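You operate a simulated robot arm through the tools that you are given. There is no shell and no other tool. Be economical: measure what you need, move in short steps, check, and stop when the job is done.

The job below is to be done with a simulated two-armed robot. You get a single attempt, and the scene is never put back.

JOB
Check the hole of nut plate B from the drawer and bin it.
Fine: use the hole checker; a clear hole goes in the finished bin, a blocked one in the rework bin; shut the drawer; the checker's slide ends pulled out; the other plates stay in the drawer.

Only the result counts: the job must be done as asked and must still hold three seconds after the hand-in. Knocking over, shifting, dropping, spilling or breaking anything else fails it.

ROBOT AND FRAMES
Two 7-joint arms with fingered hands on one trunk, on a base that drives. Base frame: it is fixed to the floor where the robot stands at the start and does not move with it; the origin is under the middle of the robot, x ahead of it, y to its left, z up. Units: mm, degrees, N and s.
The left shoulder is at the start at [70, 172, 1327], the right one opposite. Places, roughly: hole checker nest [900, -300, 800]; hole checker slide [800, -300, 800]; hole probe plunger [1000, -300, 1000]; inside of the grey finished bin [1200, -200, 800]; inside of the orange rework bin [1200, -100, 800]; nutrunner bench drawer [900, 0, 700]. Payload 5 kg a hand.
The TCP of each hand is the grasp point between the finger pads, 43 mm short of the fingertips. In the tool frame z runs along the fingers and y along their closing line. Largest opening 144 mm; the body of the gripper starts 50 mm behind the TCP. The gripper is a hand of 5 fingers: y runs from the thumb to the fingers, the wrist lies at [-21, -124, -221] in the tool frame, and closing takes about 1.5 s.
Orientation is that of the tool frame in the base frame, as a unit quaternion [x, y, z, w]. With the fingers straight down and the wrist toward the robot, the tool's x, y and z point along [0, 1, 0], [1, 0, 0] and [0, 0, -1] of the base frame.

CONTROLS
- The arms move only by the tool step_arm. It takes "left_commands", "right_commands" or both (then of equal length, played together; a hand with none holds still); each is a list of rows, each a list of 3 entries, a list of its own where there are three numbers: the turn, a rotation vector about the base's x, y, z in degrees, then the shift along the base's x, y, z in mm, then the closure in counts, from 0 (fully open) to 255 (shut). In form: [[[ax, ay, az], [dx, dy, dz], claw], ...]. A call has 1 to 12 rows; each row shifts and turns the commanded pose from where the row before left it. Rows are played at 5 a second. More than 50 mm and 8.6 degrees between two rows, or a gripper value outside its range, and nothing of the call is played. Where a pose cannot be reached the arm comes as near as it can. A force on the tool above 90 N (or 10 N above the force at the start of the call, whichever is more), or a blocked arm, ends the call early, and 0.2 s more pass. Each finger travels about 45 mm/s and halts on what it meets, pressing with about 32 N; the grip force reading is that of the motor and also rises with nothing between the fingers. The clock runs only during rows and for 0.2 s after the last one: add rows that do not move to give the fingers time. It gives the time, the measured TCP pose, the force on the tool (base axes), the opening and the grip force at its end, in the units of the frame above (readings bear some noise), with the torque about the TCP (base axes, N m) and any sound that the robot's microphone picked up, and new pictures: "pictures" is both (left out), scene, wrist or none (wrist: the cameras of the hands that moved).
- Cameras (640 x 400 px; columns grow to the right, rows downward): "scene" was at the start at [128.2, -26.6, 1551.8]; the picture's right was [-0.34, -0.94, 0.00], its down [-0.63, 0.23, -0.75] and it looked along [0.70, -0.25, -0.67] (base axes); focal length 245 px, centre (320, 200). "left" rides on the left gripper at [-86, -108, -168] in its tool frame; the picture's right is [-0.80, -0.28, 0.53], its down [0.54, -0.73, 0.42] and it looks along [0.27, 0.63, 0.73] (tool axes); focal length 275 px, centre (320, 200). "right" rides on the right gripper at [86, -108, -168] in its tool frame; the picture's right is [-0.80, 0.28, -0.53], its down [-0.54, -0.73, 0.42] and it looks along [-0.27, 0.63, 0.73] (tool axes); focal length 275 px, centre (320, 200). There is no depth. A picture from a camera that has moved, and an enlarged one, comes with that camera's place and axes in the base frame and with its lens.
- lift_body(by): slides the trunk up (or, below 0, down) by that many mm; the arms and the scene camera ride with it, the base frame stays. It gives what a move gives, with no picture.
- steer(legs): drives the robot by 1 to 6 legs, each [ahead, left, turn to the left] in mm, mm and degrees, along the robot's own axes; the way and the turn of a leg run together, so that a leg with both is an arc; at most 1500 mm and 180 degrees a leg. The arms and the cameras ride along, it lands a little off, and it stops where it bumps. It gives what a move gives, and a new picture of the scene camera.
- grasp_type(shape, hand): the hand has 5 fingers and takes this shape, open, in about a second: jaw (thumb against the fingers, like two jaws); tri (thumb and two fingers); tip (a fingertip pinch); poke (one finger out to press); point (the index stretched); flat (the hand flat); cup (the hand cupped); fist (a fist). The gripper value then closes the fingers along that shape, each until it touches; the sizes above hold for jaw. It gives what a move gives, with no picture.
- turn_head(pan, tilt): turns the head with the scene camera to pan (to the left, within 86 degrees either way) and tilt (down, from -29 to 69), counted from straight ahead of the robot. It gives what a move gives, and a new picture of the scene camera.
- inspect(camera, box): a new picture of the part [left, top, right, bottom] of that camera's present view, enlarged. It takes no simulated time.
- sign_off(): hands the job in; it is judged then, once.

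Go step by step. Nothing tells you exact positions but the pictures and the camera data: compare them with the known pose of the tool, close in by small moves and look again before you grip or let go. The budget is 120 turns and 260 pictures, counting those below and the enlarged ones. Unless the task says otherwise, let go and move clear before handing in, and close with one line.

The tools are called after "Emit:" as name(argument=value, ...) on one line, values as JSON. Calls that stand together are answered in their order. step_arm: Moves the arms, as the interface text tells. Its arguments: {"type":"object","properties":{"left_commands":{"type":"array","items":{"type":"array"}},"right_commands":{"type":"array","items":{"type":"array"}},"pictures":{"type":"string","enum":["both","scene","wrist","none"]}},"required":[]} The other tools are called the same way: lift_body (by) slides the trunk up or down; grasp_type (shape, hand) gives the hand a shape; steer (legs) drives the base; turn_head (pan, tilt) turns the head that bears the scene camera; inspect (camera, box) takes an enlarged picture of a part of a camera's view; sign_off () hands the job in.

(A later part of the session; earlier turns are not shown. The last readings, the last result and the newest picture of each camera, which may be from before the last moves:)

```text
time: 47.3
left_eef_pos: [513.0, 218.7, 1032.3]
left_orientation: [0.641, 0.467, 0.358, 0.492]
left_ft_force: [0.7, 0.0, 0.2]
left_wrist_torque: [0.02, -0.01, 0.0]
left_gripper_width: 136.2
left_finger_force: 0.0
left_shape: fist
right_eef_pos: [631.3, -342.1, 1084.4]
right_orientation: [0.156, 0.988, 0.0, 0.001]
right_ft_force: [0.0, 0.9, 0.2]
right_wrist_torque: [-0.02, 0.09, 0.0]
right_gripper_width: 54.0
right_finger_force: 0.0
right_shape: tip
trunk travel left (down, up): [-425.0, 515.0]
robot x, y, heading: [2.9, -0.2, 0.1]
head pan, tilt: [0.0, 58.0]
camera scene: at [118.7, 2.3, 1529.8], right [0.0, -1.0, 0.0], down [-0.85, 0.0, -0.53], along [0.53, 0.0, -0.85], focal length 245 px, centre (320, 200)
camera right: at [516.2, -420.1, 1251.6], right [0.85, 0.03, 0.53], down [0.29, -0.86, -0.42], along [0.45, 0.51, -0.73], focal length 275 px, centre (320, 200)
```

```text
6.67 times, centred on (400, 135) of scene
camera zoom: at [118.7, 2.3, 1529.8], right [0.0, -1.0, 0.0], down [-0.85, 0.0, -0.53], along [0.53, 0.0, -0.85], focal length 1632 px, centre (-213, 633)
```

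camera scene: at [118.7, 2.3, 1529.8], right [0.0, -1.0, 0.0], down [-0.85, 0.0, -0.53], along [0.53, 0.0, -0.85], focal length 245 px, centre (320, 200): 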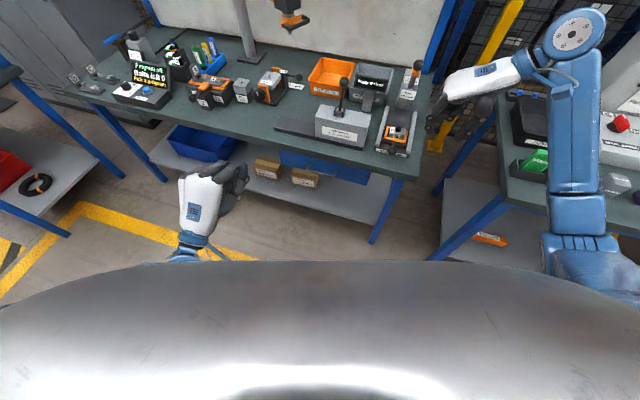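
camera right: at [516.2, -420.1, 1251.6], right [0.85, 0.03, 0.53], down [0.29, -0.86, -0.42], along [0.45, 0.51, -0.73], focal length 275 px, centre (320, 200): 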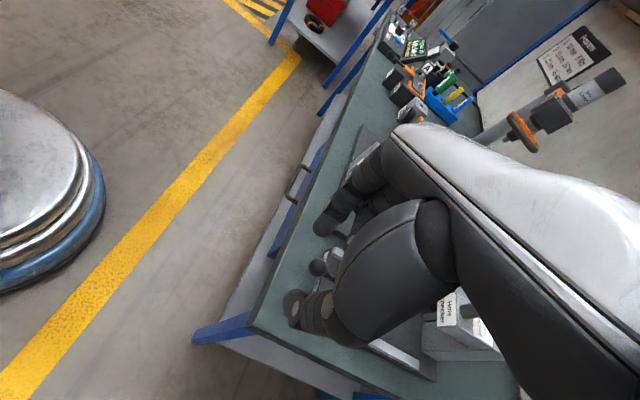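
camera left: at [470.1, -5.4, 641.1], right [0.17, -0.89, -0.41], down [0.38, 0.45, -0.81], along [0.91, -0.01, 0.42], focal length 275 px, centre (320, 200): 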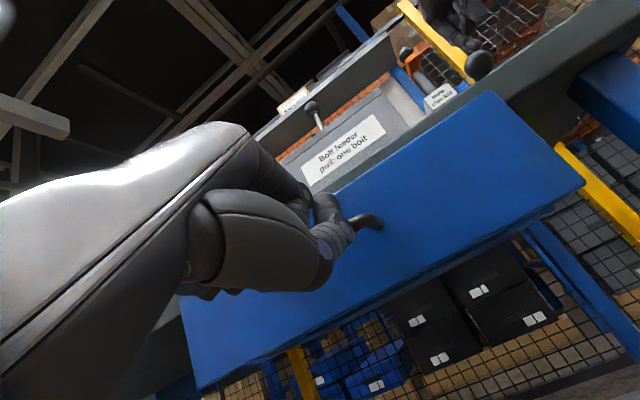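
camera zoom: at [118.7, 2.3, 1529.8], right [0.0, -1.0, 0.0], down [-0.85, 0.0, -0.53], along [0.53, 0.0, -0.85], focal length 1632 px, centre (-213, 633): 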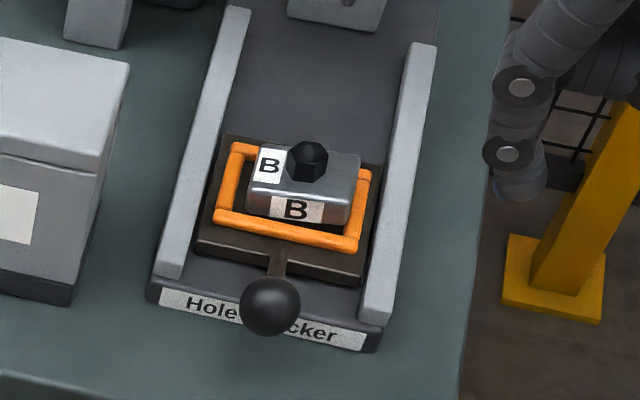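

Triangulation gives the knob ball at [770,-273,839]. I move above it.

Emit:
step_arm(right_commands=[[[0, 0, 0], [35, 17, -20], 140], [[0, 0, 0], [35, 17, -25], 140], [[0, 0, 0], [35, 18, -25], 140], [[0, 0, 0], [34, 17, -25], 140], [[0, 0, 0], [0, 0, -30], 140], [[0, 0, 0], [0, 0, 0], 140]], pictures="none")

Emit:
inspect(camera="right", box=[200, 130, 440, 330])

Emit:
inspect(camera="scene", box=[370, 85, 450, 165])

```text
time: 48.7
left_eef_pos: [512.3, 218.7, 1032.2]
left_orientation: [0.641, 0.467, 0.358, 0.492]
left_ft_force: [-0.5, 0.5, -0.5]
left_wrist_torque: [-0.02, -0.01, -0.01]
left_gripper_width: 136.4
left_finger_force: 0.1
left_shape: fist
right_eef_pos: [772.6, -273.9, 959.7]
right_orientation: [0.156, 0.988, 0.0, -0.001]
right_ft_force: [0.0, -0.1, -0.5]
right_wrist_torque: [-0.03, 0.02, 0.0]
right_gripper_width: 64.2
right_finger_force: 0.1
right_shape: tip
trunk travel left (down, up): [-425.0, 515.0]
robot x, y, heading: [-0.4, 2.5, 0.0]
head pan, tilt: [0.0, 58.0]
```

```text
2.00 times, centred on (320, 230) of right
camera zoom: at [656.1, -351.1, 1127.5], right [0.85, 0.02, 0.53], down [0.29, -0.86, -0.42], along [0.45, 0.51, -0.73], focal length 551 px, centre (320, 140)
```

zoom: 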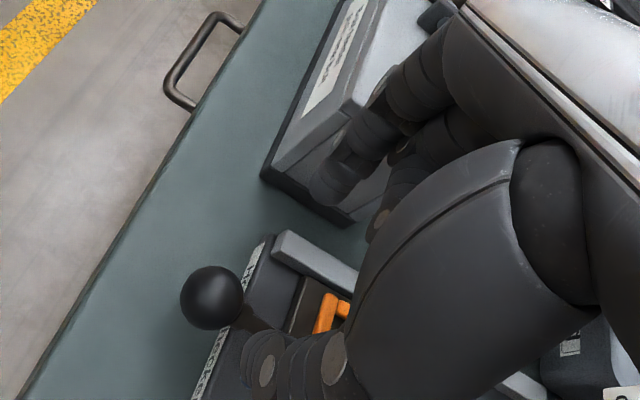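

```text
5.00 times, centred on (410, 125) of scene
camera zoom: at [118.1, 2.6, 1529.9], right [0.0, -1.0, 0.0], down [-0.85, 0.0, -0.53], along [0.53, 0.0, -0.85], focal length 1224 px, centre (-130, 575)
```

zoom: 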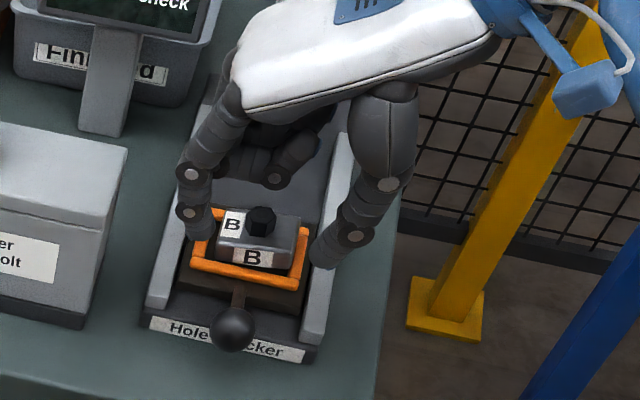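

The curled other fingers might hit the plate if I come straight down. So I tilt the hand 40°, approaching the ball from the front, which keeps those fingers high.

Emit:
step_arm(right_commands=[[[-2.5, -7.6, 0], [-12, 4, 0], 140], [[-2.5, -7.6, 0], [-12, 4, -10], 140], [[-2.5, -7.6, 0], [-12, 4, -10], 140], [[-2.5, -7.6, 0], [-12, 4, -15], 140], [[-2.5, -7.6, 0], [-10, 4, -15], 140], [[0, 0, 0], [0, 0, 0], 140]], pictures="none")

Emit:
inspect(camera="right", box=[200, 130, 440, 330])

Emit:
inspect(camera="scene", box=[370, 85, 450, 165])

```text
time: 50.1
left_eef_pos: [511.4, 220.3, 1032.0]
left_orientation: [0.642, 0.466, 0.357, 0.493]
left_ft_force: [0.3, 0.2, 0.5]
left_wrist_torque: [0.01, 0.01, -0.01]
left_gripper_width: 136.2
left_finger_force: 0.0
left_shape: fist
right_eef_pos: [713.7, -251.9, 908.2]
right_orientation: [0.146, 0.928, -0.054, 0.339]
right_ft_force: [0.0, -0.2, -1.0]
right_wrist_torque: [-0.01, -0.02, 0.01]
right_gripper_width: 64.7
right_finger_force: 0.1
right_shape: tip
trunk travel left (down, up): [-425.0, 515.0]
robot x, y, heading: [1.4, -4.1, -0.0]
head pan, tilt: [0.0, 58.0]
```

```text
2.00 times, centred on (320, 230) of right
camera zoom: at [514.4, -302.6, 981.6], right [0.34, 0.19, 0.92], down [0.43, -0.9, 0.03], along [0.84, 0.39, -0.39], focal length 551 px, centre (320, 140)
```

zoom: 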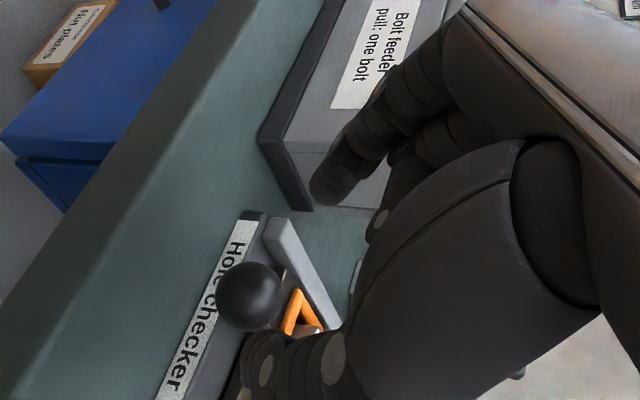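

```text
5.00 times, centred on (410, 125) of scene
camera zoom: at [118.6, 2.1, 1529.9], right [0.0, -1.0, 0.0], down [-0.85, 0.0, -0.53], along [0.53, 0.0, -0.85], focal length 1224 px, centre (-130, 575)
```

zoom: 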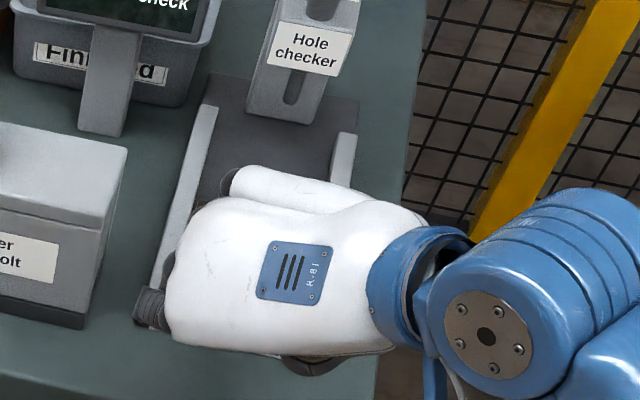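

The ball checks out at [770,-271,842]. I slide in along the finger direction and close on it.

Emit:
step_arm(right_commands=[[[0, 0, 0], [18, -6, -21], 140], [[0, 0, 0], [18, -6, -21], 140], [[0, 0, 0], [0, 0, 0], 140]], pictures="none")

Emit:
inspect(camera="right", box=[200, 130, 440, 330])

```text
time: 50.9
left_eef_pos: [510.6, 219.8, 1032.2]
left_orientation: [0.642, 0.466, 0.357, 0.492]
left_ft_force: [-0.6, -0.1, 0.2]
left_wrist_torque: [0.03, 0.01, -0.01]
left_gripper_width: 136.2
left_finger_force: 0.1
left_shape: fist
right_eef_pos: [747.2, -264.7, 867.7]
right_orientation: [0.147, 0.928, -0.055, 0.337]
right_ft_force: [-0.8, -0.3, 0.1]
right_wrist_torque: [-0.01, 0.0, 0.0]
right_gripper_width: 64.9
right_finger_force: 0.1
right_shape: tip
trunk travel left (down, up): [-425.0, 515.0]
robot x, y, heading: [-6.2, -1.0, -0.0]
head pan, tilt: [0.0, 58.0]
```

```text
2.00 times, centred on (320, 230) of right
camera zoom: at [548.6, -315.1, 940.8], right [0.34, 0.19, 0.92], down [0.43, -0.9, 0.03], along [0.84, 0.39, -0.39], focal length 551 px, centre (320, 140)
```

zoom: 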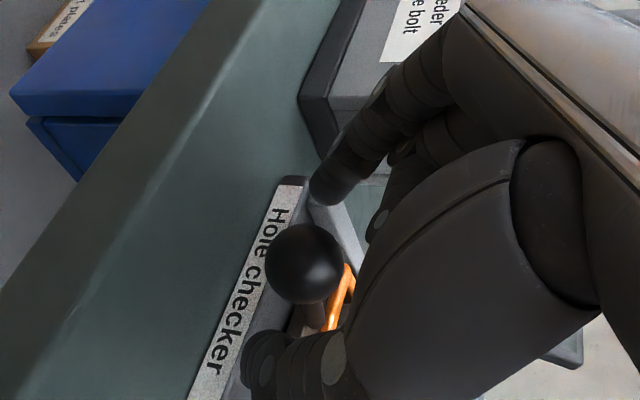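

The ball lies midway between the tips. I close.

Emit:
step_arm(right_commands=[[[0, 0, 0], [0, 0, 0], 180], [[0, 0, 0], [0, 0, 0], 220], [[0, 0, 0], [0, 0, 0], 255], [[0, 0, 0], [0, 0, 0], 255], [[0, 0, 0], [0, 0, 0], 255], [[0, 0, 0], [0, 0, 0], 255]], pictures="none")

Emit:
inspect(camera="right", box=[200, 130, 440, 330])

```text
time: 52.3
left_eef_pos: [511.4, 219.3, 1031.6]
left_orientation: [0.642, 0.466, 0.358, 0.492]
left_ft_force: [-0.3, 0.6, -0.2]
left_wrist_torque: [0.01, -0.01, 0.01]
left_gripper_width: 136.3
left_finger_force: 0.0
left_shape: fist
right_eef_pos: [747.6, -265.9, 866.8]
right_orientation: [0.147, 0.928, -0.055, 0.337]
right_ft_force: [-0.9, -0.8, -2.1]
right_wrist_torque: [-0.04, 0.01, -0.01]
right_gripper_width: 28.4
right_finger_force: 31.8
right_shape: tip
trunk travel left (down, up): [-425.0, 515.0]
robot x, y, heading: [-0.0, -0.2, -0.1]
head pan, tilt: [0.0, 58.0]
```

```text
2.00 times, centred on (320, 230) of right
camera zoom: at [549.0, -315.2, 940.4], right [0.34, 0.19, 0.92], down [0.43, -0.9, 0.03], along [0.84, 0.39, -0.39], focal length 551 px, centre (320, 140)
```

zoom: 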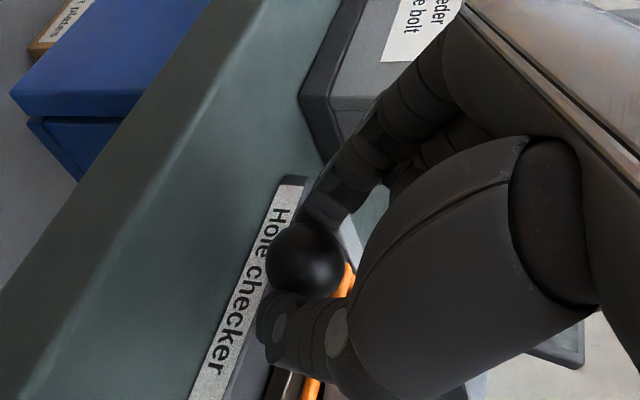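

The ball is gripped. I push the slide in along its axis.

Emit:
step_arm(right_commands=[[[0, 0, 0], [9.5, -3.1, 0], 255], [[0, 0, 0], [9.5, -3.1, 0], 255], [[0, 0, 0], [9.5, -3.1, 0], 255], [[0, 0, 0], [9.5, -3.1, 0], 255], [[0, 0, 0], [9.5, -3.1, 0], 255], [[0, 0, 0], [9.5, -3.1, 0], 255], [[0, 0, 0], [0, 0, 0], 255]], pictures="none")

Emit:
inspect(camera="scene", box=[350, 50, 450, 150])

```text
time: 53.9
left_eef_pos: [510.5, 219.5, 1031.8]
left_orientation: [0.642, 0.466, 0.357, 0.492]
left_ft_force: [-0.2, 0.2, 0.5]
left_wrist_torque: [0.02, -0.03, -0.04]
left_gripper_width: 136.3
left_finger_force: 0.1
left_shape: fist
right_eef_pos: [806.0, -283.8, 867.1]
right_orientation: [0.148, 0.928, -0.055, 0.338]
right_ft_force: [1.0, 0.1, 2.8]
right_wrist_torque: [0.01, -0.04, -0.01]
right_gripper_width: 28.2
right_finger_force: 31.4
right_shape: tip
trunk travel left (down, up): [-425.0, 515.0]
robot x, y, heading: [3.1, 1.0, 0.2]
head pan, tilt: [0.0, 58.0]
```

```text
4.00 times, centred on (400, 100) of scene
camera zoom: at [117.8, 2.1, 1530.0], right [0.0, -1.0, 0.0], down [-0.85, 0.0, -0.53], along [0.53, 0.0, -0.85], focal length 979 px, centre (0, 600)
```

zoom: 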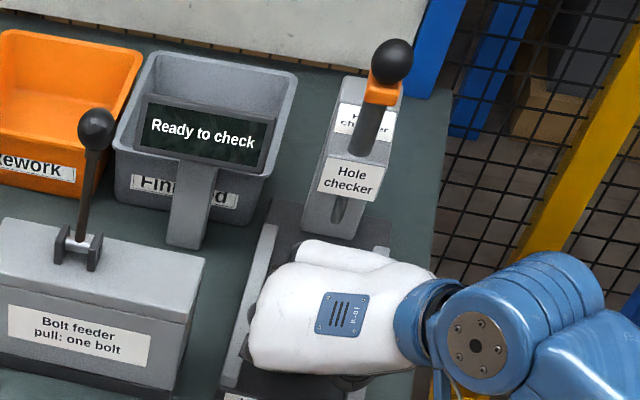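

Moving freely. I push on until it meets its stop.

Emit:
step_arm(right_commands=[[[0, 0, 0], [9.5, -3.1, 0], 255], [[0, 0, 0], [9.5, -3.1, 0], 255], [[0, 0, 0], [9.5, -3.1, 0], 255], [[0, 0, 0], [0, 0, 0], 255]], pictures="wrist")

Emit:
inspect(camera="scene", box=[350, 50, 450, 150])

```text
time: 54.9
left_eef_pos: [511.7, 220.0, 1032.4]
left_orientation: [0.641, 0.466, 0.358, 0.493]
left_ft_force: [-0.2, 0.1, 0.1]
left_wrist_torque: [0.0, 0.03, -0.01]
left_gripper_width: 135.9
left_finger_force: 0.0
left_shape: fist
right_eef_pos: [833.2, -294.2, 866.5]
right_orientation: [0.148, 0.928, -0.055, 0.338]
right_ft_force: [0.1, 0.0, 2.4]
right_wrist_torque: [0.04, -0.03, -0.02]
right_gripper_width: 28.3
right_finger_force: 32.1
right_shape: tip
trunk travel left (down, up): [-425.0, 515.0]
robot x, y, heading: [0.3, -2.8, 0.1]
head pan, tilt: [0.0, 58.0]
camera right: at [634.6, -343.3, 939.7], right [0.34, 0.19, 0.92], down [0.43, -0.9, 0.03], along [0.84, 0.39, -0.39], focal length 275 px, centre (320, 200)
```

right: 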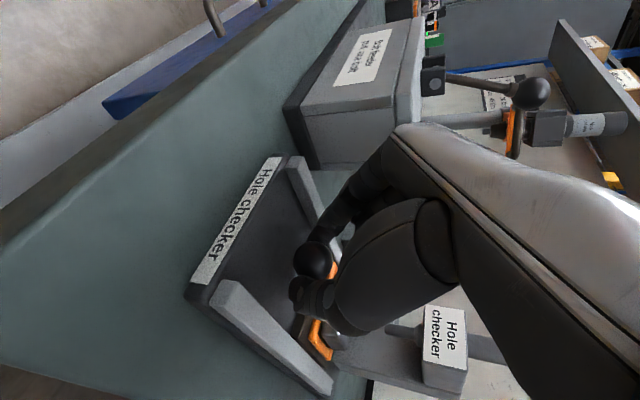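

```text
4.00 times, centred on (400, 100) of scene
camera zoom: at [117.8, 2.0, 1530.0], right [0.0, -1.0, 0.0], down [-0.85, 0.0, -0.53], along [0.53, 0.0, -0.85], focal length 979 px, centre (0, 600)
```

zoom: 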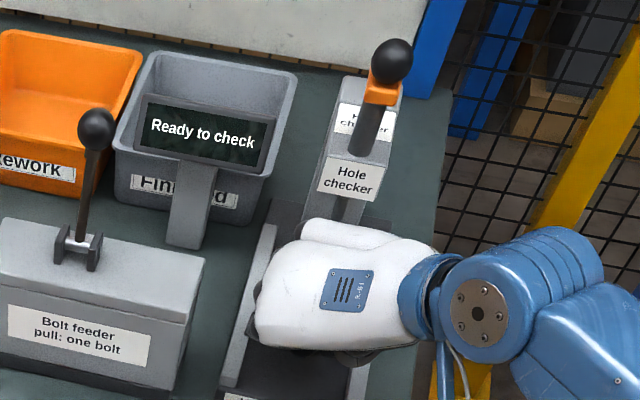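

Emit:
step_arm(right_commands=[[[0, 0, 0], [5.7, -1.9, 0], 255], [[0, 0, 0], [5.7, -1.9, 0], 255], [[0, 0, 0], [5.7, -1.9, 0], 255], [[0, 0, 0], [0, 0, 0], 255]], pictures="none")

Emit:
inspect(camera="right", box=[260, 200, 500, 390])

```text
time: 55.9
left_eef_pos: [511.7, 218.4, 1031.7]
left_orientation: [0.642, 0.466, 0.358, 0.493]
left_ft_force: [0.2, 0.7, 0.3]
left_wrist_torque: [0.03, -0.02, 0.03]
left_gripper_width: 136.4
left_finger_force: 0.1
left_shape: fist
right_eef_pos: [849.9, -298.4, 865.6]
right_orientation: [0.147, 0.928, -0.055, 0.338]
right_ft_force: [0.9, 0.9, -1.9]
right_wrist_torque: [0.04, -0.04, 0.0]
right_gripper_width: 28.2
right_finger_force: 32.2
right_shape: tip
trunk travel left (down, up): [-425.0, 515.0]
robot x, y, heading: [0.4, -1.7, 0.3]
head pan, tilt: [0.0, 58.0]
```

```text
2.11 times, centred on (380, 295) of right
camera zoom: at [651.0, -348.6, 940.1], right [0.34, 0.19, 0.92], down [0.43, -0.9, 0.03], along [0.84, 0.39, -0.39], focal length 580 px, centre (194, 0)
```

zoom: 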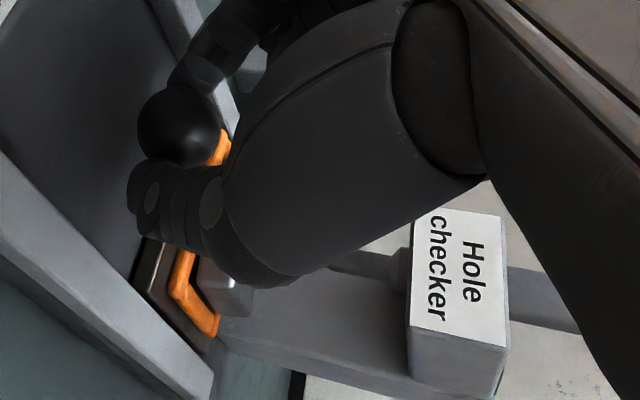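

Emit:
step_arm(right_commands=[[[0, 0, 0], [5.7, -1.9, 0], 255], [[0, 0, 0], [5.7, -1.9, 0], 255], [[0, 0, 0], [5.7, -1.9, 0], 255], [[0, 0, 0], [0, 0, 0], 255]], pictures="none")

Emit:
inspect(camera="scene", box=[350, 50, 450, 150])

```text
time: 56.9
left_eef_pos: [511.7, 218.7, 1033.2]
left_orientation: [0.642, 0.466, 0.358, 0.492]
left_ft_force: [-0.1, 0.6, -0.2]
left_wrist_torque: [-0.03, 0.01, -0.01]
left_gripper_width: 136.2
left_finger_force: 0.2
left_shape: fist
right_eef_pos: [868.6, -304.6, 866.9]
right_orientation: [0.148, 0.928, -0.055, 0.338]
right_ft_force: [0.4, -1.4, -4.0]
right_wrist_torque: [0.01, -0.02, 0.03]
right_gripper_width: 25.5
right_finger_force: 31.8
right_shape: tip
trunk travel left (down, up): [-425.0, 515.0]
robot x, y, heading: [2.4, 0.4, 0.1]
head pan, tilt: [0.0, 58.0]
```

```text
4.00 times, centred on (400, 100) of scene
camera zoom: at [118.0, 1.7, 1529.9], right [0.0, -1.0, 0.0], down [-0.85, 0.0, -0.53], along [0.53, 0.0, -0.85], focal length 979 px, centre (0, 600)
```

zoom: 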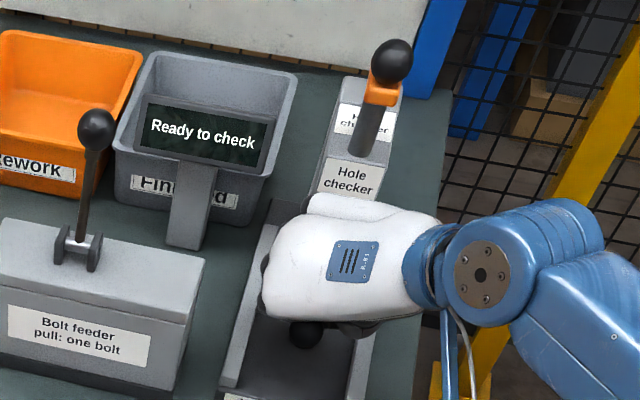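

The fingers slipped forward over the ball, so the slide has probably met its stop. I release, back out and look.

Emit:
step_arm(right_commands=[[[0, 0, 0], [0, 0, 0], 180], [[0, 0, 0], [0, 0, 0], 130], [[0, 0, 0], [0, 0, 0], 130], [[0, 0, 0], [0, 0, 0], 130], [[0, 0, 0], [0, 0, 0], 130], [[0, 0, 0], [-28, 9, 25], 130], [[0, 0, 0], [-28, 9, 30], 130], [[0, 0, 0], [-30, 10, 35], 130], [[0, 0, 0], [-30, 10, 20], 130], [[0, 0, 0], [0, 0, 0], 130]], pictures="wrist")

Emit:
inspect(camera="scene", box=[350, 50, 450, 150])

```text
time: 59.1
left_eef_pos: [512.4, 218.2, 1031.3]
left_orientation: [0.643, 0.466, 0.357, 0.492]
left_ft_force: [1.1, 0.3, 0.5]
left_wrist_torque: [0.04, -0.02, -0.01]
left_gripper_width: 136.4
left_finger_force: 0.1
left_shape: fist
right_eef_pos: [753.5, -266.1, 975.3]
right_orientation: [0.147, 0.928, -0.055, 0.337]
right_ft_force: [-0.1, -0.5, -1.2]
right_wrist_torque: [0.01, -0.02, -0.04]
right_gripper_width: 70.3
right_finger_force: 0.1
right_shape: tip
trunk travel left (down, up): [-425.0, 515.0]
robot x, y, heading: [-0.4, -3.6, -0.0]
head pan, tilt: [0.0, 58.0]
camera right: at [555.4, -316.8, 1049.9], right [0.34, 0.19, 0.92], down [0.43, -0.9, 0.03], along [0.84, 0.39, -0.39], focal length 275 px, centre (320, 200)
```

right: 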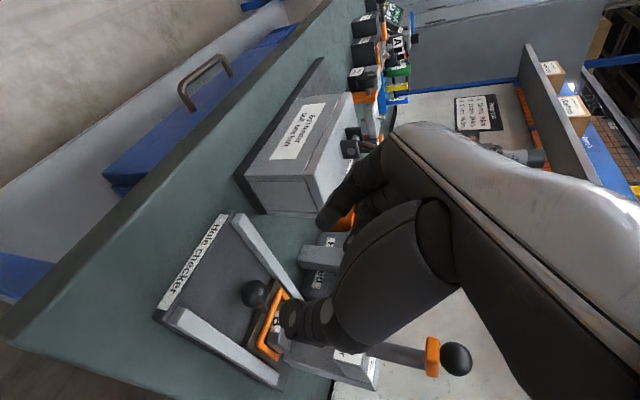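

```text
4.00 times, centred on (400, 100) of scene
camera zoom: at [119.2, 1.9, 1529.8], right [0.0, -1.0, 0.0], down [-0.85, 0.0, -0.53], along [0.53, 0.0, -0.85], focal length 979 px, centre (0, 600)
```

zoom: 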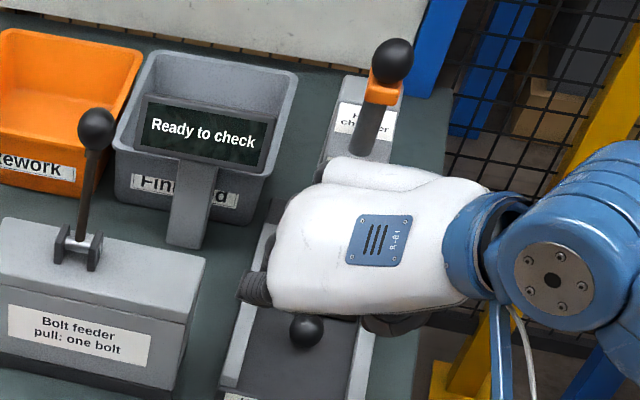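

Emit:
step_arm(right_commands=[[[0, 0, 0], [-45, 5, 15], 200], [[0, 0, 0], [-45, 5, 15], 255], [[0, 0, 0], [-40, 5, 0], 255], [[0, 0, 0], [0, 0, 0], 255]], pictures="none")

Emit:
inspect(camera="scene", box=[370, 60, 440, 150])

Emit:
inspect(camera="right", box=[180, 180, 420, 370])

```text
time: 60.1
left_eef_pos: [512.3, 219.4, 1032.9]
left_orientation: [0.642, 0.467, 0.358, 0.492]
left_ft_force: [-0.1, 0.4, 0.5]
left_wrist_torque: [0.02, 0.0, 0.01]
left_gripper_width: 136.1
left_finger_force: 0.0
left_shape: fist
right_eef_pos: [621.4, -250.1, 1004.5]
right_orientation: [0.147, 0.928, -0.054, 0.338]
right_ft_force: [0.5, 0.6, 0.9]
right_wrist_torque: [0.01, -0.02, 0.03]
right_gripper_width: 0.3
right_finger_force: 0.2
right_shape: tip
trunk travel left (down, up): [-425.0, 515.0]
robot x, y, heading: [1.2, 0.1, -0.2]
head pan, tilt: [0.0, 58.0]
```

```text
4.44 times, centred on (405, 105) of scene
camera zoom: at [118.8, 2.1, 1529.9], right [0.0, -1.0, 0.0], down [-0.85, 0.0, -0.53], along [0.53, 0.0, -0.85], focal length 1088 px, centre (-58, 622)
```

zoom: 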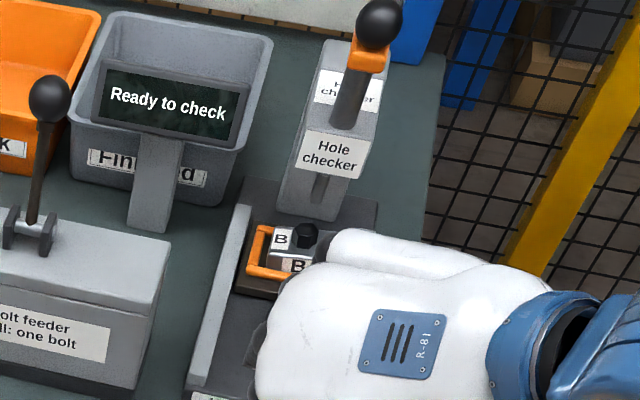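

```text
2.11 times, centred on (300, 275) of right
camera zoom: at [423.0, -300.8, 1077.4], right [0.34, 0.19, 0.92], down [0.43, -0.9, 0.03], along [0.84, 0.39, -0.39], focal length 580 px, centre (362, 42)
```

zoom: 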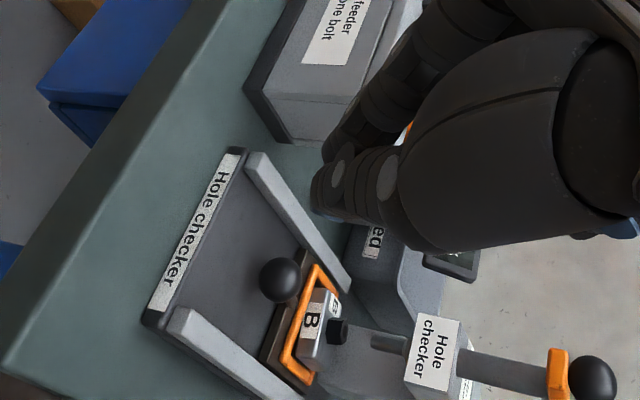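

The nest looks about 15–20 mm short of the probe axis, so the grip slipped early. I push the ball the rest of the way with the closed fingertips.

Emit:
step_arm(right_commands=[[[0, 0, 0], [45, -5, -20], 255], [[0, 0, 0], [45, -8, -20], 255], [[0, 0, 0], [40, -7, -25], 255], [[0, 0, 0], [15, -3, -40], 255], [[0, 0, 0], [5, -2, -30], 255], [[0, 0, 0], [0, 0, 0], 255]], pictures="none")

Emit:
inspect(camera="right", box=[200, 180, 440, 370])

```text
time: 61.5
left_eef_pos: [510.6, 219.7, 1032.7]
left_orientation: [0.642, 0.467, 0.358, 0.492]
left_ft_force: [0.4, 0.4, 0.6]
left_wrist_torque: [-0.01, 0.01, 0.0]
left_gripper_width: 136.3
left_finger_force: 0.0
left_shape: fist
right_eef_pos: [772.2, -277.8, 872.8]
right_orientation: [0.147, 0.928, -0.054, 0.337]
right_ft_force: [0.2, -0.7, -0.3]
right_wrist_torque: [0.0, 0.0, -0.03]
right_gripper_width: 0.1
right_finger_force: 31.9
right_shape: tip
trunk travel left (down, up): [-425.0, 515.0]
robot x, y, heading: [2.2, -3.3, -0.2]
head pan, tilt: [0.0, 58.0]
```

```text
2.11 times, centred on (320, 275) of right
camera zoom: at [573.5, -327.7, 946.3], right [0.34, 0.19, 0.92], down [0.43, -0.9, 0.03], along [0.84, 0.39, -0.39], focal length 580 px, centre (320, 42)
```

zoom: 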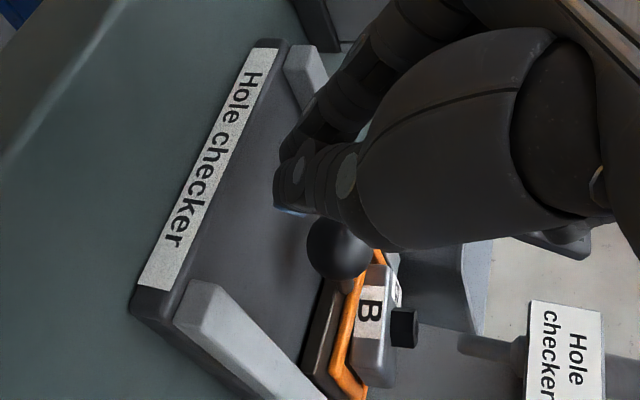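

Emit:
step_arm(right_commands=[[[0, 0, 0], [11, 3, 4], 255], [[0, 0, 0], [9.5, -3.1, 0], 255], [[0, 0, 0], [9.5, -3.1, 0], 255], [[0, 0, 0], [7.6, -2.5, 0], 255], [[0, 0, 0], [7.6, -2.5, 0], 255], [[0, 0, 0], [7.6, -2.5, 0], 255], [[0, 0, 0], [0, 0, 0], 255]], pictures="none")

Emit:
inspect(camera="right", box=[200, 180, 440, 370])

```text
time: 63.1
left_eef_pos: [510.4, 218.3, 1032.9]
left_orientation: [0.641, 0.466, 0.358, 0.493]
left_ft_force: [0.2, -0.1, 0.7]
left_wrist_torque: [0.0, 0.03, 0.0]
left_gripper_width: 136.0
left_finger_force: 0.0
left_shape: fist
right_eef_pos: [822.3, -286.7, 878.3]
right_orientation: [0.147, 0.928, -0.055, 0.338]
right_ft_force: [-11.1, 0.7, 2.9]
right_wrist_torque: [-0.05, 0.19, -0.18]
right_gripper_width: 0.0
right_finger_force: 31.9
right_shape: tip
trunk travel left (down, up): [-425.0, 515.0]
robot x, y, heading: [0.9, -3.1, 0.0]
head pan, tilt: [0.0, 58.0]
```

```text
2.11 times, centred on (320, 275) of right
camera zoom: at [624.8, -336.8, 950.5], right [0.34, 0.19, 0.92], down [0.43, -0.9, 0.03], along [0.84, 0.39, -0.39], focal length 580 px, centre (320, 42)
```

zoom: 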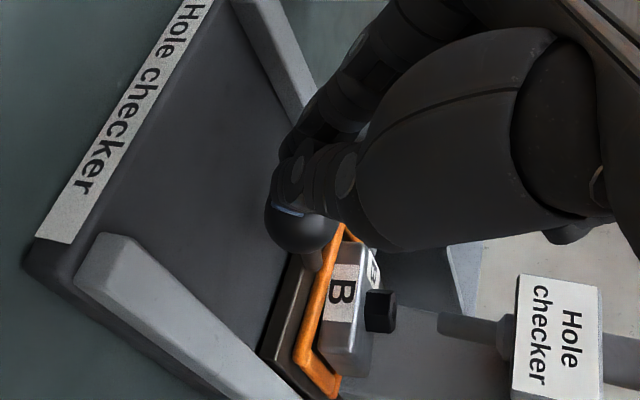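

Contact is made on the ball (11 N). I keep pushing in small steps.

Emit:
step_arm(right_commands=[[[0, 0, 0], [4.8, -1.6, -1], 255], [[0, 0, 0], [4.8, -1.6, -1], 255], [[0, 0, 0], [4.8, -1.6, 0], 255], [[0, 0, 0], [4.8, -1.6, 0], 255], [[0, 0, 0], [0, 0, 0], 255]], pictures="none")

Emit:
inspect(camera="right", box=[200, 180, 440, 370])

```text
time: 64.3
left_eef_pos: [505.7, 223.8, 1034.0]
left_orientation: [0.639, 0.466, 0.36, 0.495]
left_ft_force: [0.2, -0.2, 0.5]
left_wrist_torque: [0.03, 0.0, -0.01]
left_gripper_width: 136.1
left_finger_force: 0.0
left_shape: fist
right_eef_pos: [842.5, -285.3, 883.9]
right_orientation: [0.145, 0.926, -0.052, 0.345]
right_ft_force: [-27.6, 26.6, 34.4]
right_wrist_torque: [0.47, 0.07, 0.35]
right_gripper_width: 0.0
right_finger_force: 32.4
right_shape: tip
trunk travel left (down, up): [-425.0, 515.0]
robot x, y, heading: [-4.9, -1.8, -0.0]
head pan, tilt: [0.0, 58.0]
```

```text
2.11 times, centred on (320, 275) of right
camera zoom: at [642.7, -337.1, 954.5], right [0.33, 0.19, 0.92], down [0.43, -0.9, 0.03], along [0.84, 0.39, -0.38], focal length 580 px, centre (320, 42)
```

zoom: 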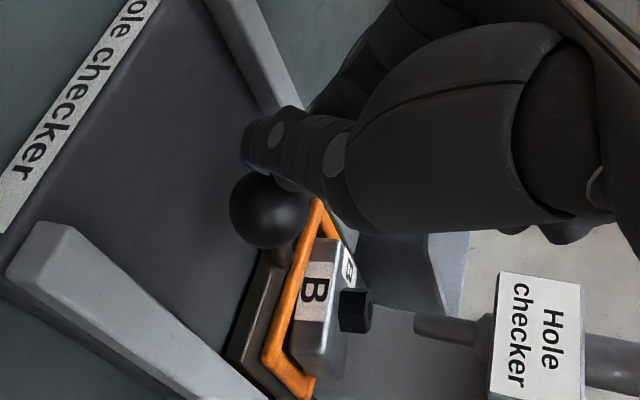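

Force rose to about 50 N and the hex now lies on the probe's axis line. I back off to check.

Emit:
step_arm(right_commands=[[[0, 0, 0], [-20, 8, 5], 255], [[0, 0, 0], [-35, 10, 25], 255], [[0, 0, 0], [-40, 5, 25], 255], [[0, 0, 0], [-45, 0, 10], 255], [[0, 0, 0], [-45, -5, 0], 255], [[0, 0, 0], [0, -10, 0], 255]], pictures="none")

Emit:
inspect(camera="right", box=[180, 180, 420, 370])

Emit:
inspect(camera="scene", box=[370, 60, 440, 130])

```text
time: 65.7
left_eef_pos: [511.6, 220.4, 1032.0]
left_orientation: [0.642, 0.467, 0.357, 0.491]
left_ft_force: [0.2, -0.6, -0.2]
left_wrist_torque: [-0.01, -0.01, -0.04]
left_gripper_width: 136.3
left_finger_force: 0.1
left_shape: fist
right_eef_pos: [658.8, -284.3, 937.5]
right_orientation: [0.147, 0.929, -0.054, 0.337]
right_ft_force: [-0.2, 0.5, 0.9]
right_wrist_torque: [-0.02, 0.01, -0.02]
right_gripper_width: 0.0
right_finger_force: 32.0
right_shape: tip
trunk travel left (down, up): [-425.0, 515.0]
robot x, y, heading: [2.8, -2.8, -0.2]
head pan, tilt: [0.0, 58.0]
```

```text
2.11 times, centred on (300, 275) of right
camera zoom: at [461.1, -334.8, 1010.6], right [0.34, 0.19, 0.92], down [0.43, -0.9, 0.03], along [0.84, 0.39, -0.39], focal length 580 px, centre (362, 42)
```

zoom: 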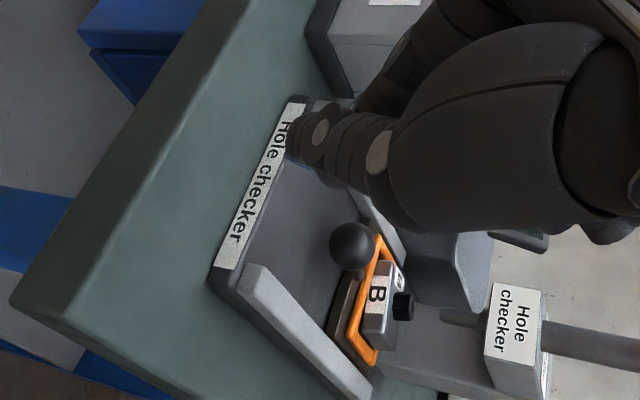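

```text
5.71 times, centred on (405, 95) of scene
camera zoom: at [119.5, 2.0, 1529.8], right [0.0, -1.0, 0.0], down [-0.85, 0.0, -0.53], along [0.53, 0.0, -0.85], focal length 1399 px, centre (-166, 800)
```

zoom: 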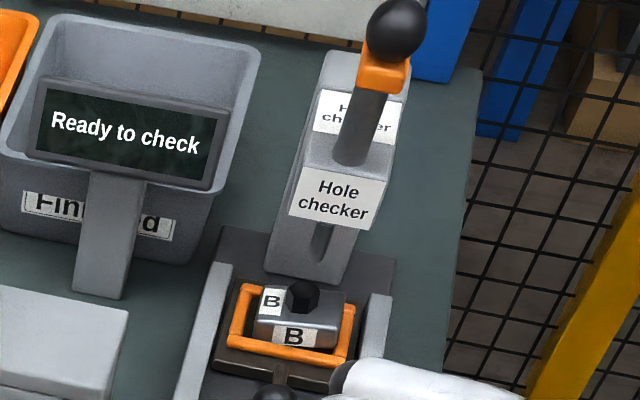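

The hex lies on the probe axis in both views, so the nest is home. Next is the plunger: its knob is near [945,-330,1073]. That is at the edge of reach, so I pull the right arm back and re-orient it, then drive forward.

Emit:
step_arm(right_commands=[[[2.5, 7.6, 0], [-20, -5, 30], 255], [[2.5, 7.6, 0], [-20, -5, 30], 255], [[2.5, 7.6, 0], [-20, -5, 30], 255], [[2.5, 7.6, 0], [-20, -5, 30], 255], [[2.5, 7.6, 0], [-20, -5, 30], 255], [[0, 0, -8.2], [-10, -5, 30], 255], [[0, 0, -8.2], [-10, -5, 30], 255], [[0, 0, -8.2], [-10, -5, 20], 255], [[0, 0, -8.2], [-10, -5, 10], 255], [[0, 0, -8.2], [-10, -5, 0], 255], [[0, 0, -8.2], [-10, -5, 0], 255], [[0, 0, -8.2], [0, 0, 0], 255]], pictures="none")

Emit:
step_arm(right_commands=[[[0, 0, -8.2], [0, 0, 0], 255], [[0, 0, -8.2], [0, 0, 0], 255], [[0, 0, -8.2], [0, 0, 0], 255], [[0, 0, -8], [0, 0, 0], 255], [[0, 0, 0], [0, 0, 0], 255]], pictures="scene")

Emit:
grasp_type(shape="fist", hand="right")

```text
time: 68.3
left_eef_pos: [513.2, 219.7, 1031.3]
left_orientation: [0.642, 0.467, 0.358, 0.492]
left_ft_force: [-0.2, 0.3, -0.4]
left_wrist_torque: [-0.03, -0.02, -0.03]
left_gripper_width: 136.4
left_finger_force: 0.1
left_shape: fist
right_eef_pos: [498.7, -340.8, 1178.7]
right_orientation: [0.612, 0.791, 0.0, 0.001]
right_ft_force: [0.2, -0.9, -0.6]
right_wrist_torque: [0.03, 0.01, -0.01]
right_gripper_width: 0.0
right_finger_force: 32.1
right_shape: tip
trunk travel left (down, up): [-425.0, 515.0]
robot x, y, heading: [-0.8, -0.5, 0.0]
head pan, tilt: [0.0, 58.0]
```

```text
time: 69.5
left_eef_pos: [509.8, 219.4, 1033.1]
left_orientation: [0.642, 0.466, 0.358, 0.493]
left_ft_force: [-0.6, 0.4, -0.7]
left_wrist_torque: [0.03, -0.01, 0.03]
left_gripper_width: 136.3
left_finger_force: 0.0
left_shape: fist
right_eef_pos: [523.6, -348.3, 1185.1]
right_orientation: [0.809, 0.588, -0.001, -0.001]
right_ft_force: [-0.1, -0.6, -0.5]
right_wrist_torque: [0.02, -0.03, -0.02]
right_gripper_width: 0.1
right_finger_force: 31.9
right_shape: tip
right hand out of reach, approached as far as the arm can: row 1, 2, 3, 4
trunk travel left (down, up): [-425.0, 515.0]
robot x, y, heading: [2.7, -1.0, -0.1]
head pan, tilt: [0.0, 58.0]
camera scene: at [117.2, 1.6, 1530.0], right [0.0, -1.0, 0.0], down [-0.85, 0.0, -0.53], along [0.53, 0.0, -0.85], focal length 245 px, centre (320, 200)
```

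scene: 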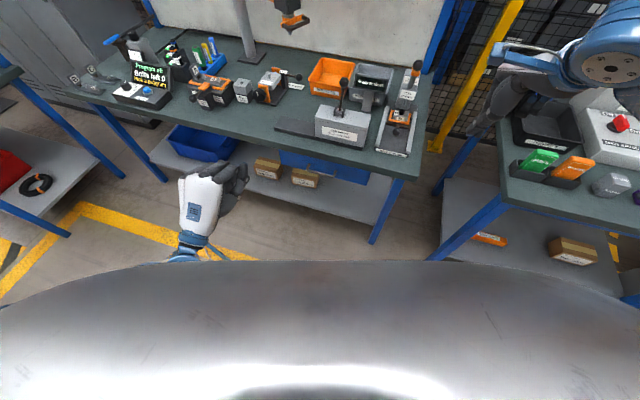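

```text
time: 70.4
left_eef_pos: [512.2, 218.2, 1032.2]
left_orientation: [0.642, 0.466, 0.358, 0.493]
left_ft_force: [-0.6, 0.2, 0.0]
left_wrist_torque: [0.0, -0.01, 0.0]
left_gripper_width: 136.1
left_finger_force: 0.1
left_shape: fist
right_eef_pos: [524.5, -349.6, 1185.7]
right_orientation: [0.809, 0.588, -0.001, -0.002]
right_ft_force: [0.1, 0.6, -0.2]
right_wrist_torque: [-0.01, 0.02, 0.06]
right_gripper_width: 0.2
right_finger_force: 0.0
right_shape: fist
trunk travel left (down, up): [-425.0, 515.0]
robot x, y, heading: [-0.6, -2.5, 0.2]
head pan, tilt: [0.0, 58.0]
```

Now I drive 250 mm ahead.

Emit:
steer(legs=[[250, 0, 0]])

Emit:
turn_head(pan=-25, tilt=50)

```text
time: 72.2
left_eef_pos: [761.8, 223.0, 1032.6]
left_orientation: [0.641, 0.468, 0.359, 0.492]
left_ft_force: [-0.3, -0.7, -0.6]
left_wrist_torque: [-0.02, -0.02, 0.0]
left_gripper_width: 136.3
left_finger_force: 0.1
left_shape: fist
right_eef_pos: [777.9, -344.8, 1185.2]
right_orientation: [0.807, 0.59, -0.001, -0.001]
right_ft_force: [0.7, -0.3, -0.5]
right_wrist_torque: [0.0, -0.01, 0.0]
right_gripper_width: 0.3
right_finger_force: 0.0
right_shape: fist
trunk travel left (down, up): [-425.0, 515.0]
robot x, y, heading: [250.9, 2.5, 0.2]
head pan, tilt: [0.0, 58.0]
camera scene: at [369.7, 3.3, 1530.0], right [0.01, -1.0, 0.0], down [-0.85, 0.0, -0.53], along [0.53, 0.0, -0.85], focal length 245 px, centre (320, 200)
```

scene: 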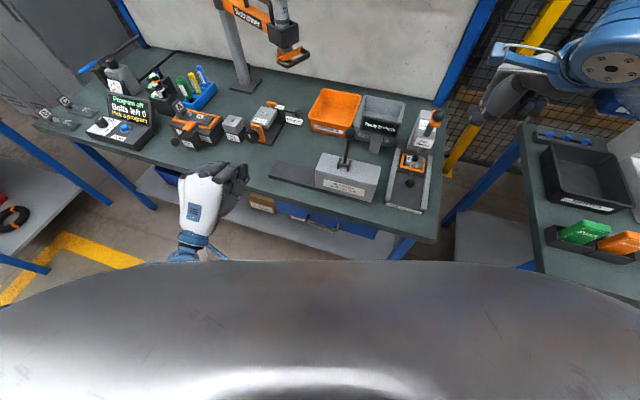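

```text
time: 73.1
left_eef_pos: [762.7, 221.0, 1031.3]
left_orientation: [0.641, 0.469, 0.359, 0.491]
left_ft_force: [-0.4, -0.2, 0.2]
left_wrist_torque: [-0.04, -0.01, 0.02]
left_gripper_width: 136.3
left_finger_force: 0.0
left_shape: fist
right_eef_pos: [778.3, -346.2, 1184.4]
right_orientation: [0.808, 0.589, -0.001, -0.001]
right_ft_force: [0.1, -1.3, -0.5]
right_wrist_torque: [0.01, 0.01, -0.01]
right_gripper_width: 0.2
right_finger_force: 0.0
right_shape: fist
trunk travel left (down, up): [-425.0, 515.0]
robot x, y, heading: [250.6, 0.0, 0.6]
head pan, tilt: [-25.0, 50.0]
camera scene: at [370.6, -29.3, 1540.2], right [-0.42, -0.91, 0.0], down [-0.7, 0.32, -0.64], along [0.58, -0.27, -0.77], focal length 245 px, centre (320, 200)
```

scene: 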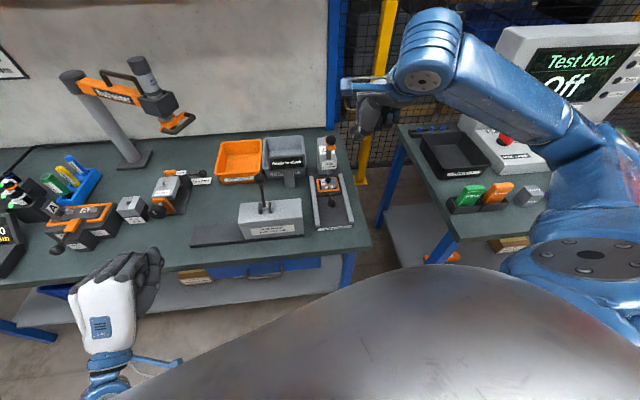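

Emit:
inspect(camera="scene", box=[255, 125, 375, 235])

Emit:
inspect(camera="right", box=[0, 0, 640, 400])

```text
3.64 times, centred on (315, 180) of scene
camera zoom: at [370.6, -29.3, 1540.2], right [-0.42, -0.91, 0.0], down [-0.7, 0.32, -0.64], along [0.58, -0.27, -0.77], focal length 890 px, centre (338, 273)
```

zoom: 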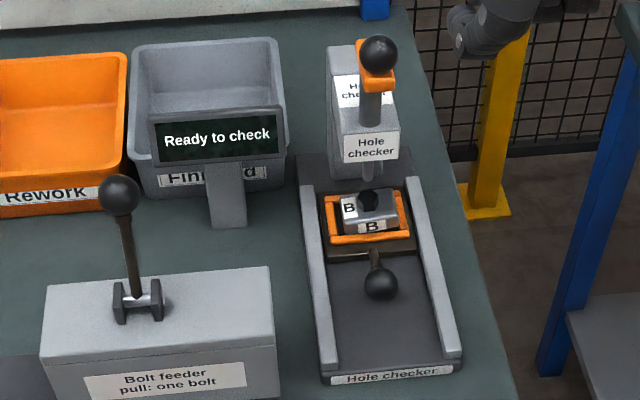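

```text
1.00 times, centred on (320, 200) of right (not enlarged: the box is as wide or as high as the picture)
camera zoom: at [700.9, -231.2, 1352.5], right [0.03, -0.85, 0.53], down [-0.86, -0.3, -0.42], along [0.51, -0.45, -0.73], focal length 275 px, centre (320, 200)
```

zoom: 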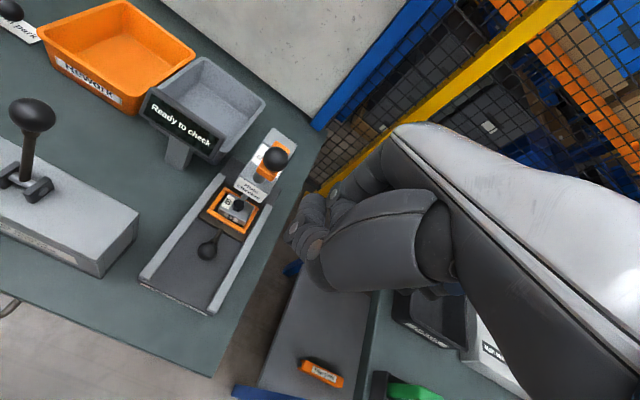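

The nest is squarely under the probe, and the knob is at about [951,-337,1054]. I place the fist above it.

Emit:
step_arm(right_commands=[[[0, 0, 0], [44, 2, 0], 255], [[0, 0, 0], [44, 2, 0], 255], [[0, 0, 0], [44, 2, -15], 255], [[0, 0, 0], [42, 2, -20], 255], [[0, 0, 0], [0, 0, 0], 255]], pictures="wrist")

Emit:
inspect(camera="scene", box=[255, 85, 395, 215])

```text
time: 74.3
left_eef_pos: [761.9, 223.3, 1033.5]
left_orientation: [0.64, 0.469, 0.36, 0.491]
left_ft_force: [-0.8, -0.6, 0.0]
left_wrist_torque: [0.03, 0.03, 0.01]
left_gripper_width: 136.1
left_finger_force: 0.2
left_shape: fist
right_eef_pos: [953.0, -336.4, 1150.5]
right_orientation: [0.808, 0.589, 0.0, -0.001]
right_ft_force: [0.1, 0.4, 1.0]
right_wrist_torque: [0.03, -0.04, 0.02]
right_gripper_width: 0.0
right_finger_force: 0.1
right_shape: fist
trunk travel left (down, up): [-425.0, 515.0]
robot x, y, heading: [252.8, 1.8, 0.3]
head pan, tilt: [-25.0, 50.0]
camera right: at [874.8, -222.1, 1317.3], right [0.03, -0.85, 0.53], down [-0.86, -0.3, -0.42], along [0.52, -0.45, -0.73], focal length 275 px, centre (320, 200)
```

right: 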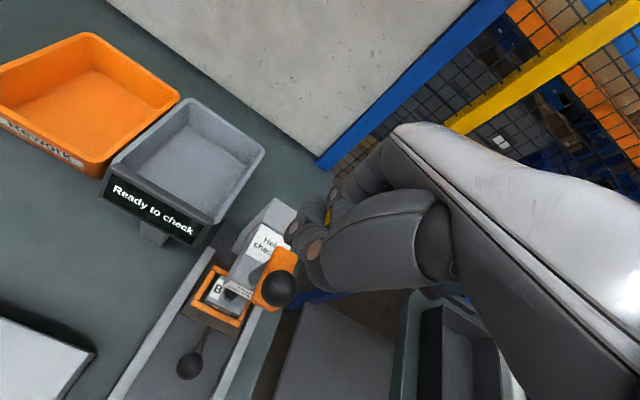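

```text
3.08 times, centred on (325, 150) of scene
camera zoom: at [369.3, -29.5, 1540.3], right [-0.42, -0.91, 0.0], down [-0.7, 0.32, -0.64], along [0.58, -0.27, -0.77], focal length 753 px, centre (305, 354)
```

zoom: 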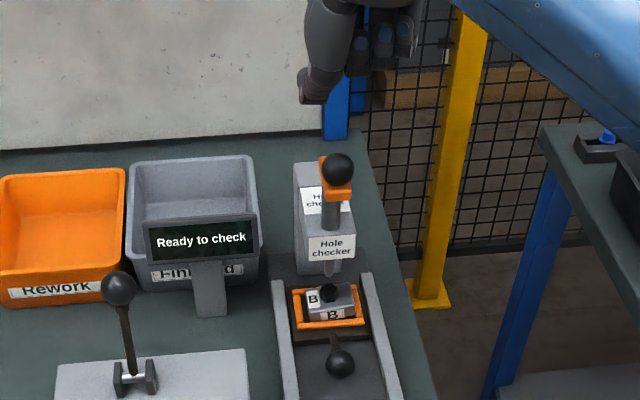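

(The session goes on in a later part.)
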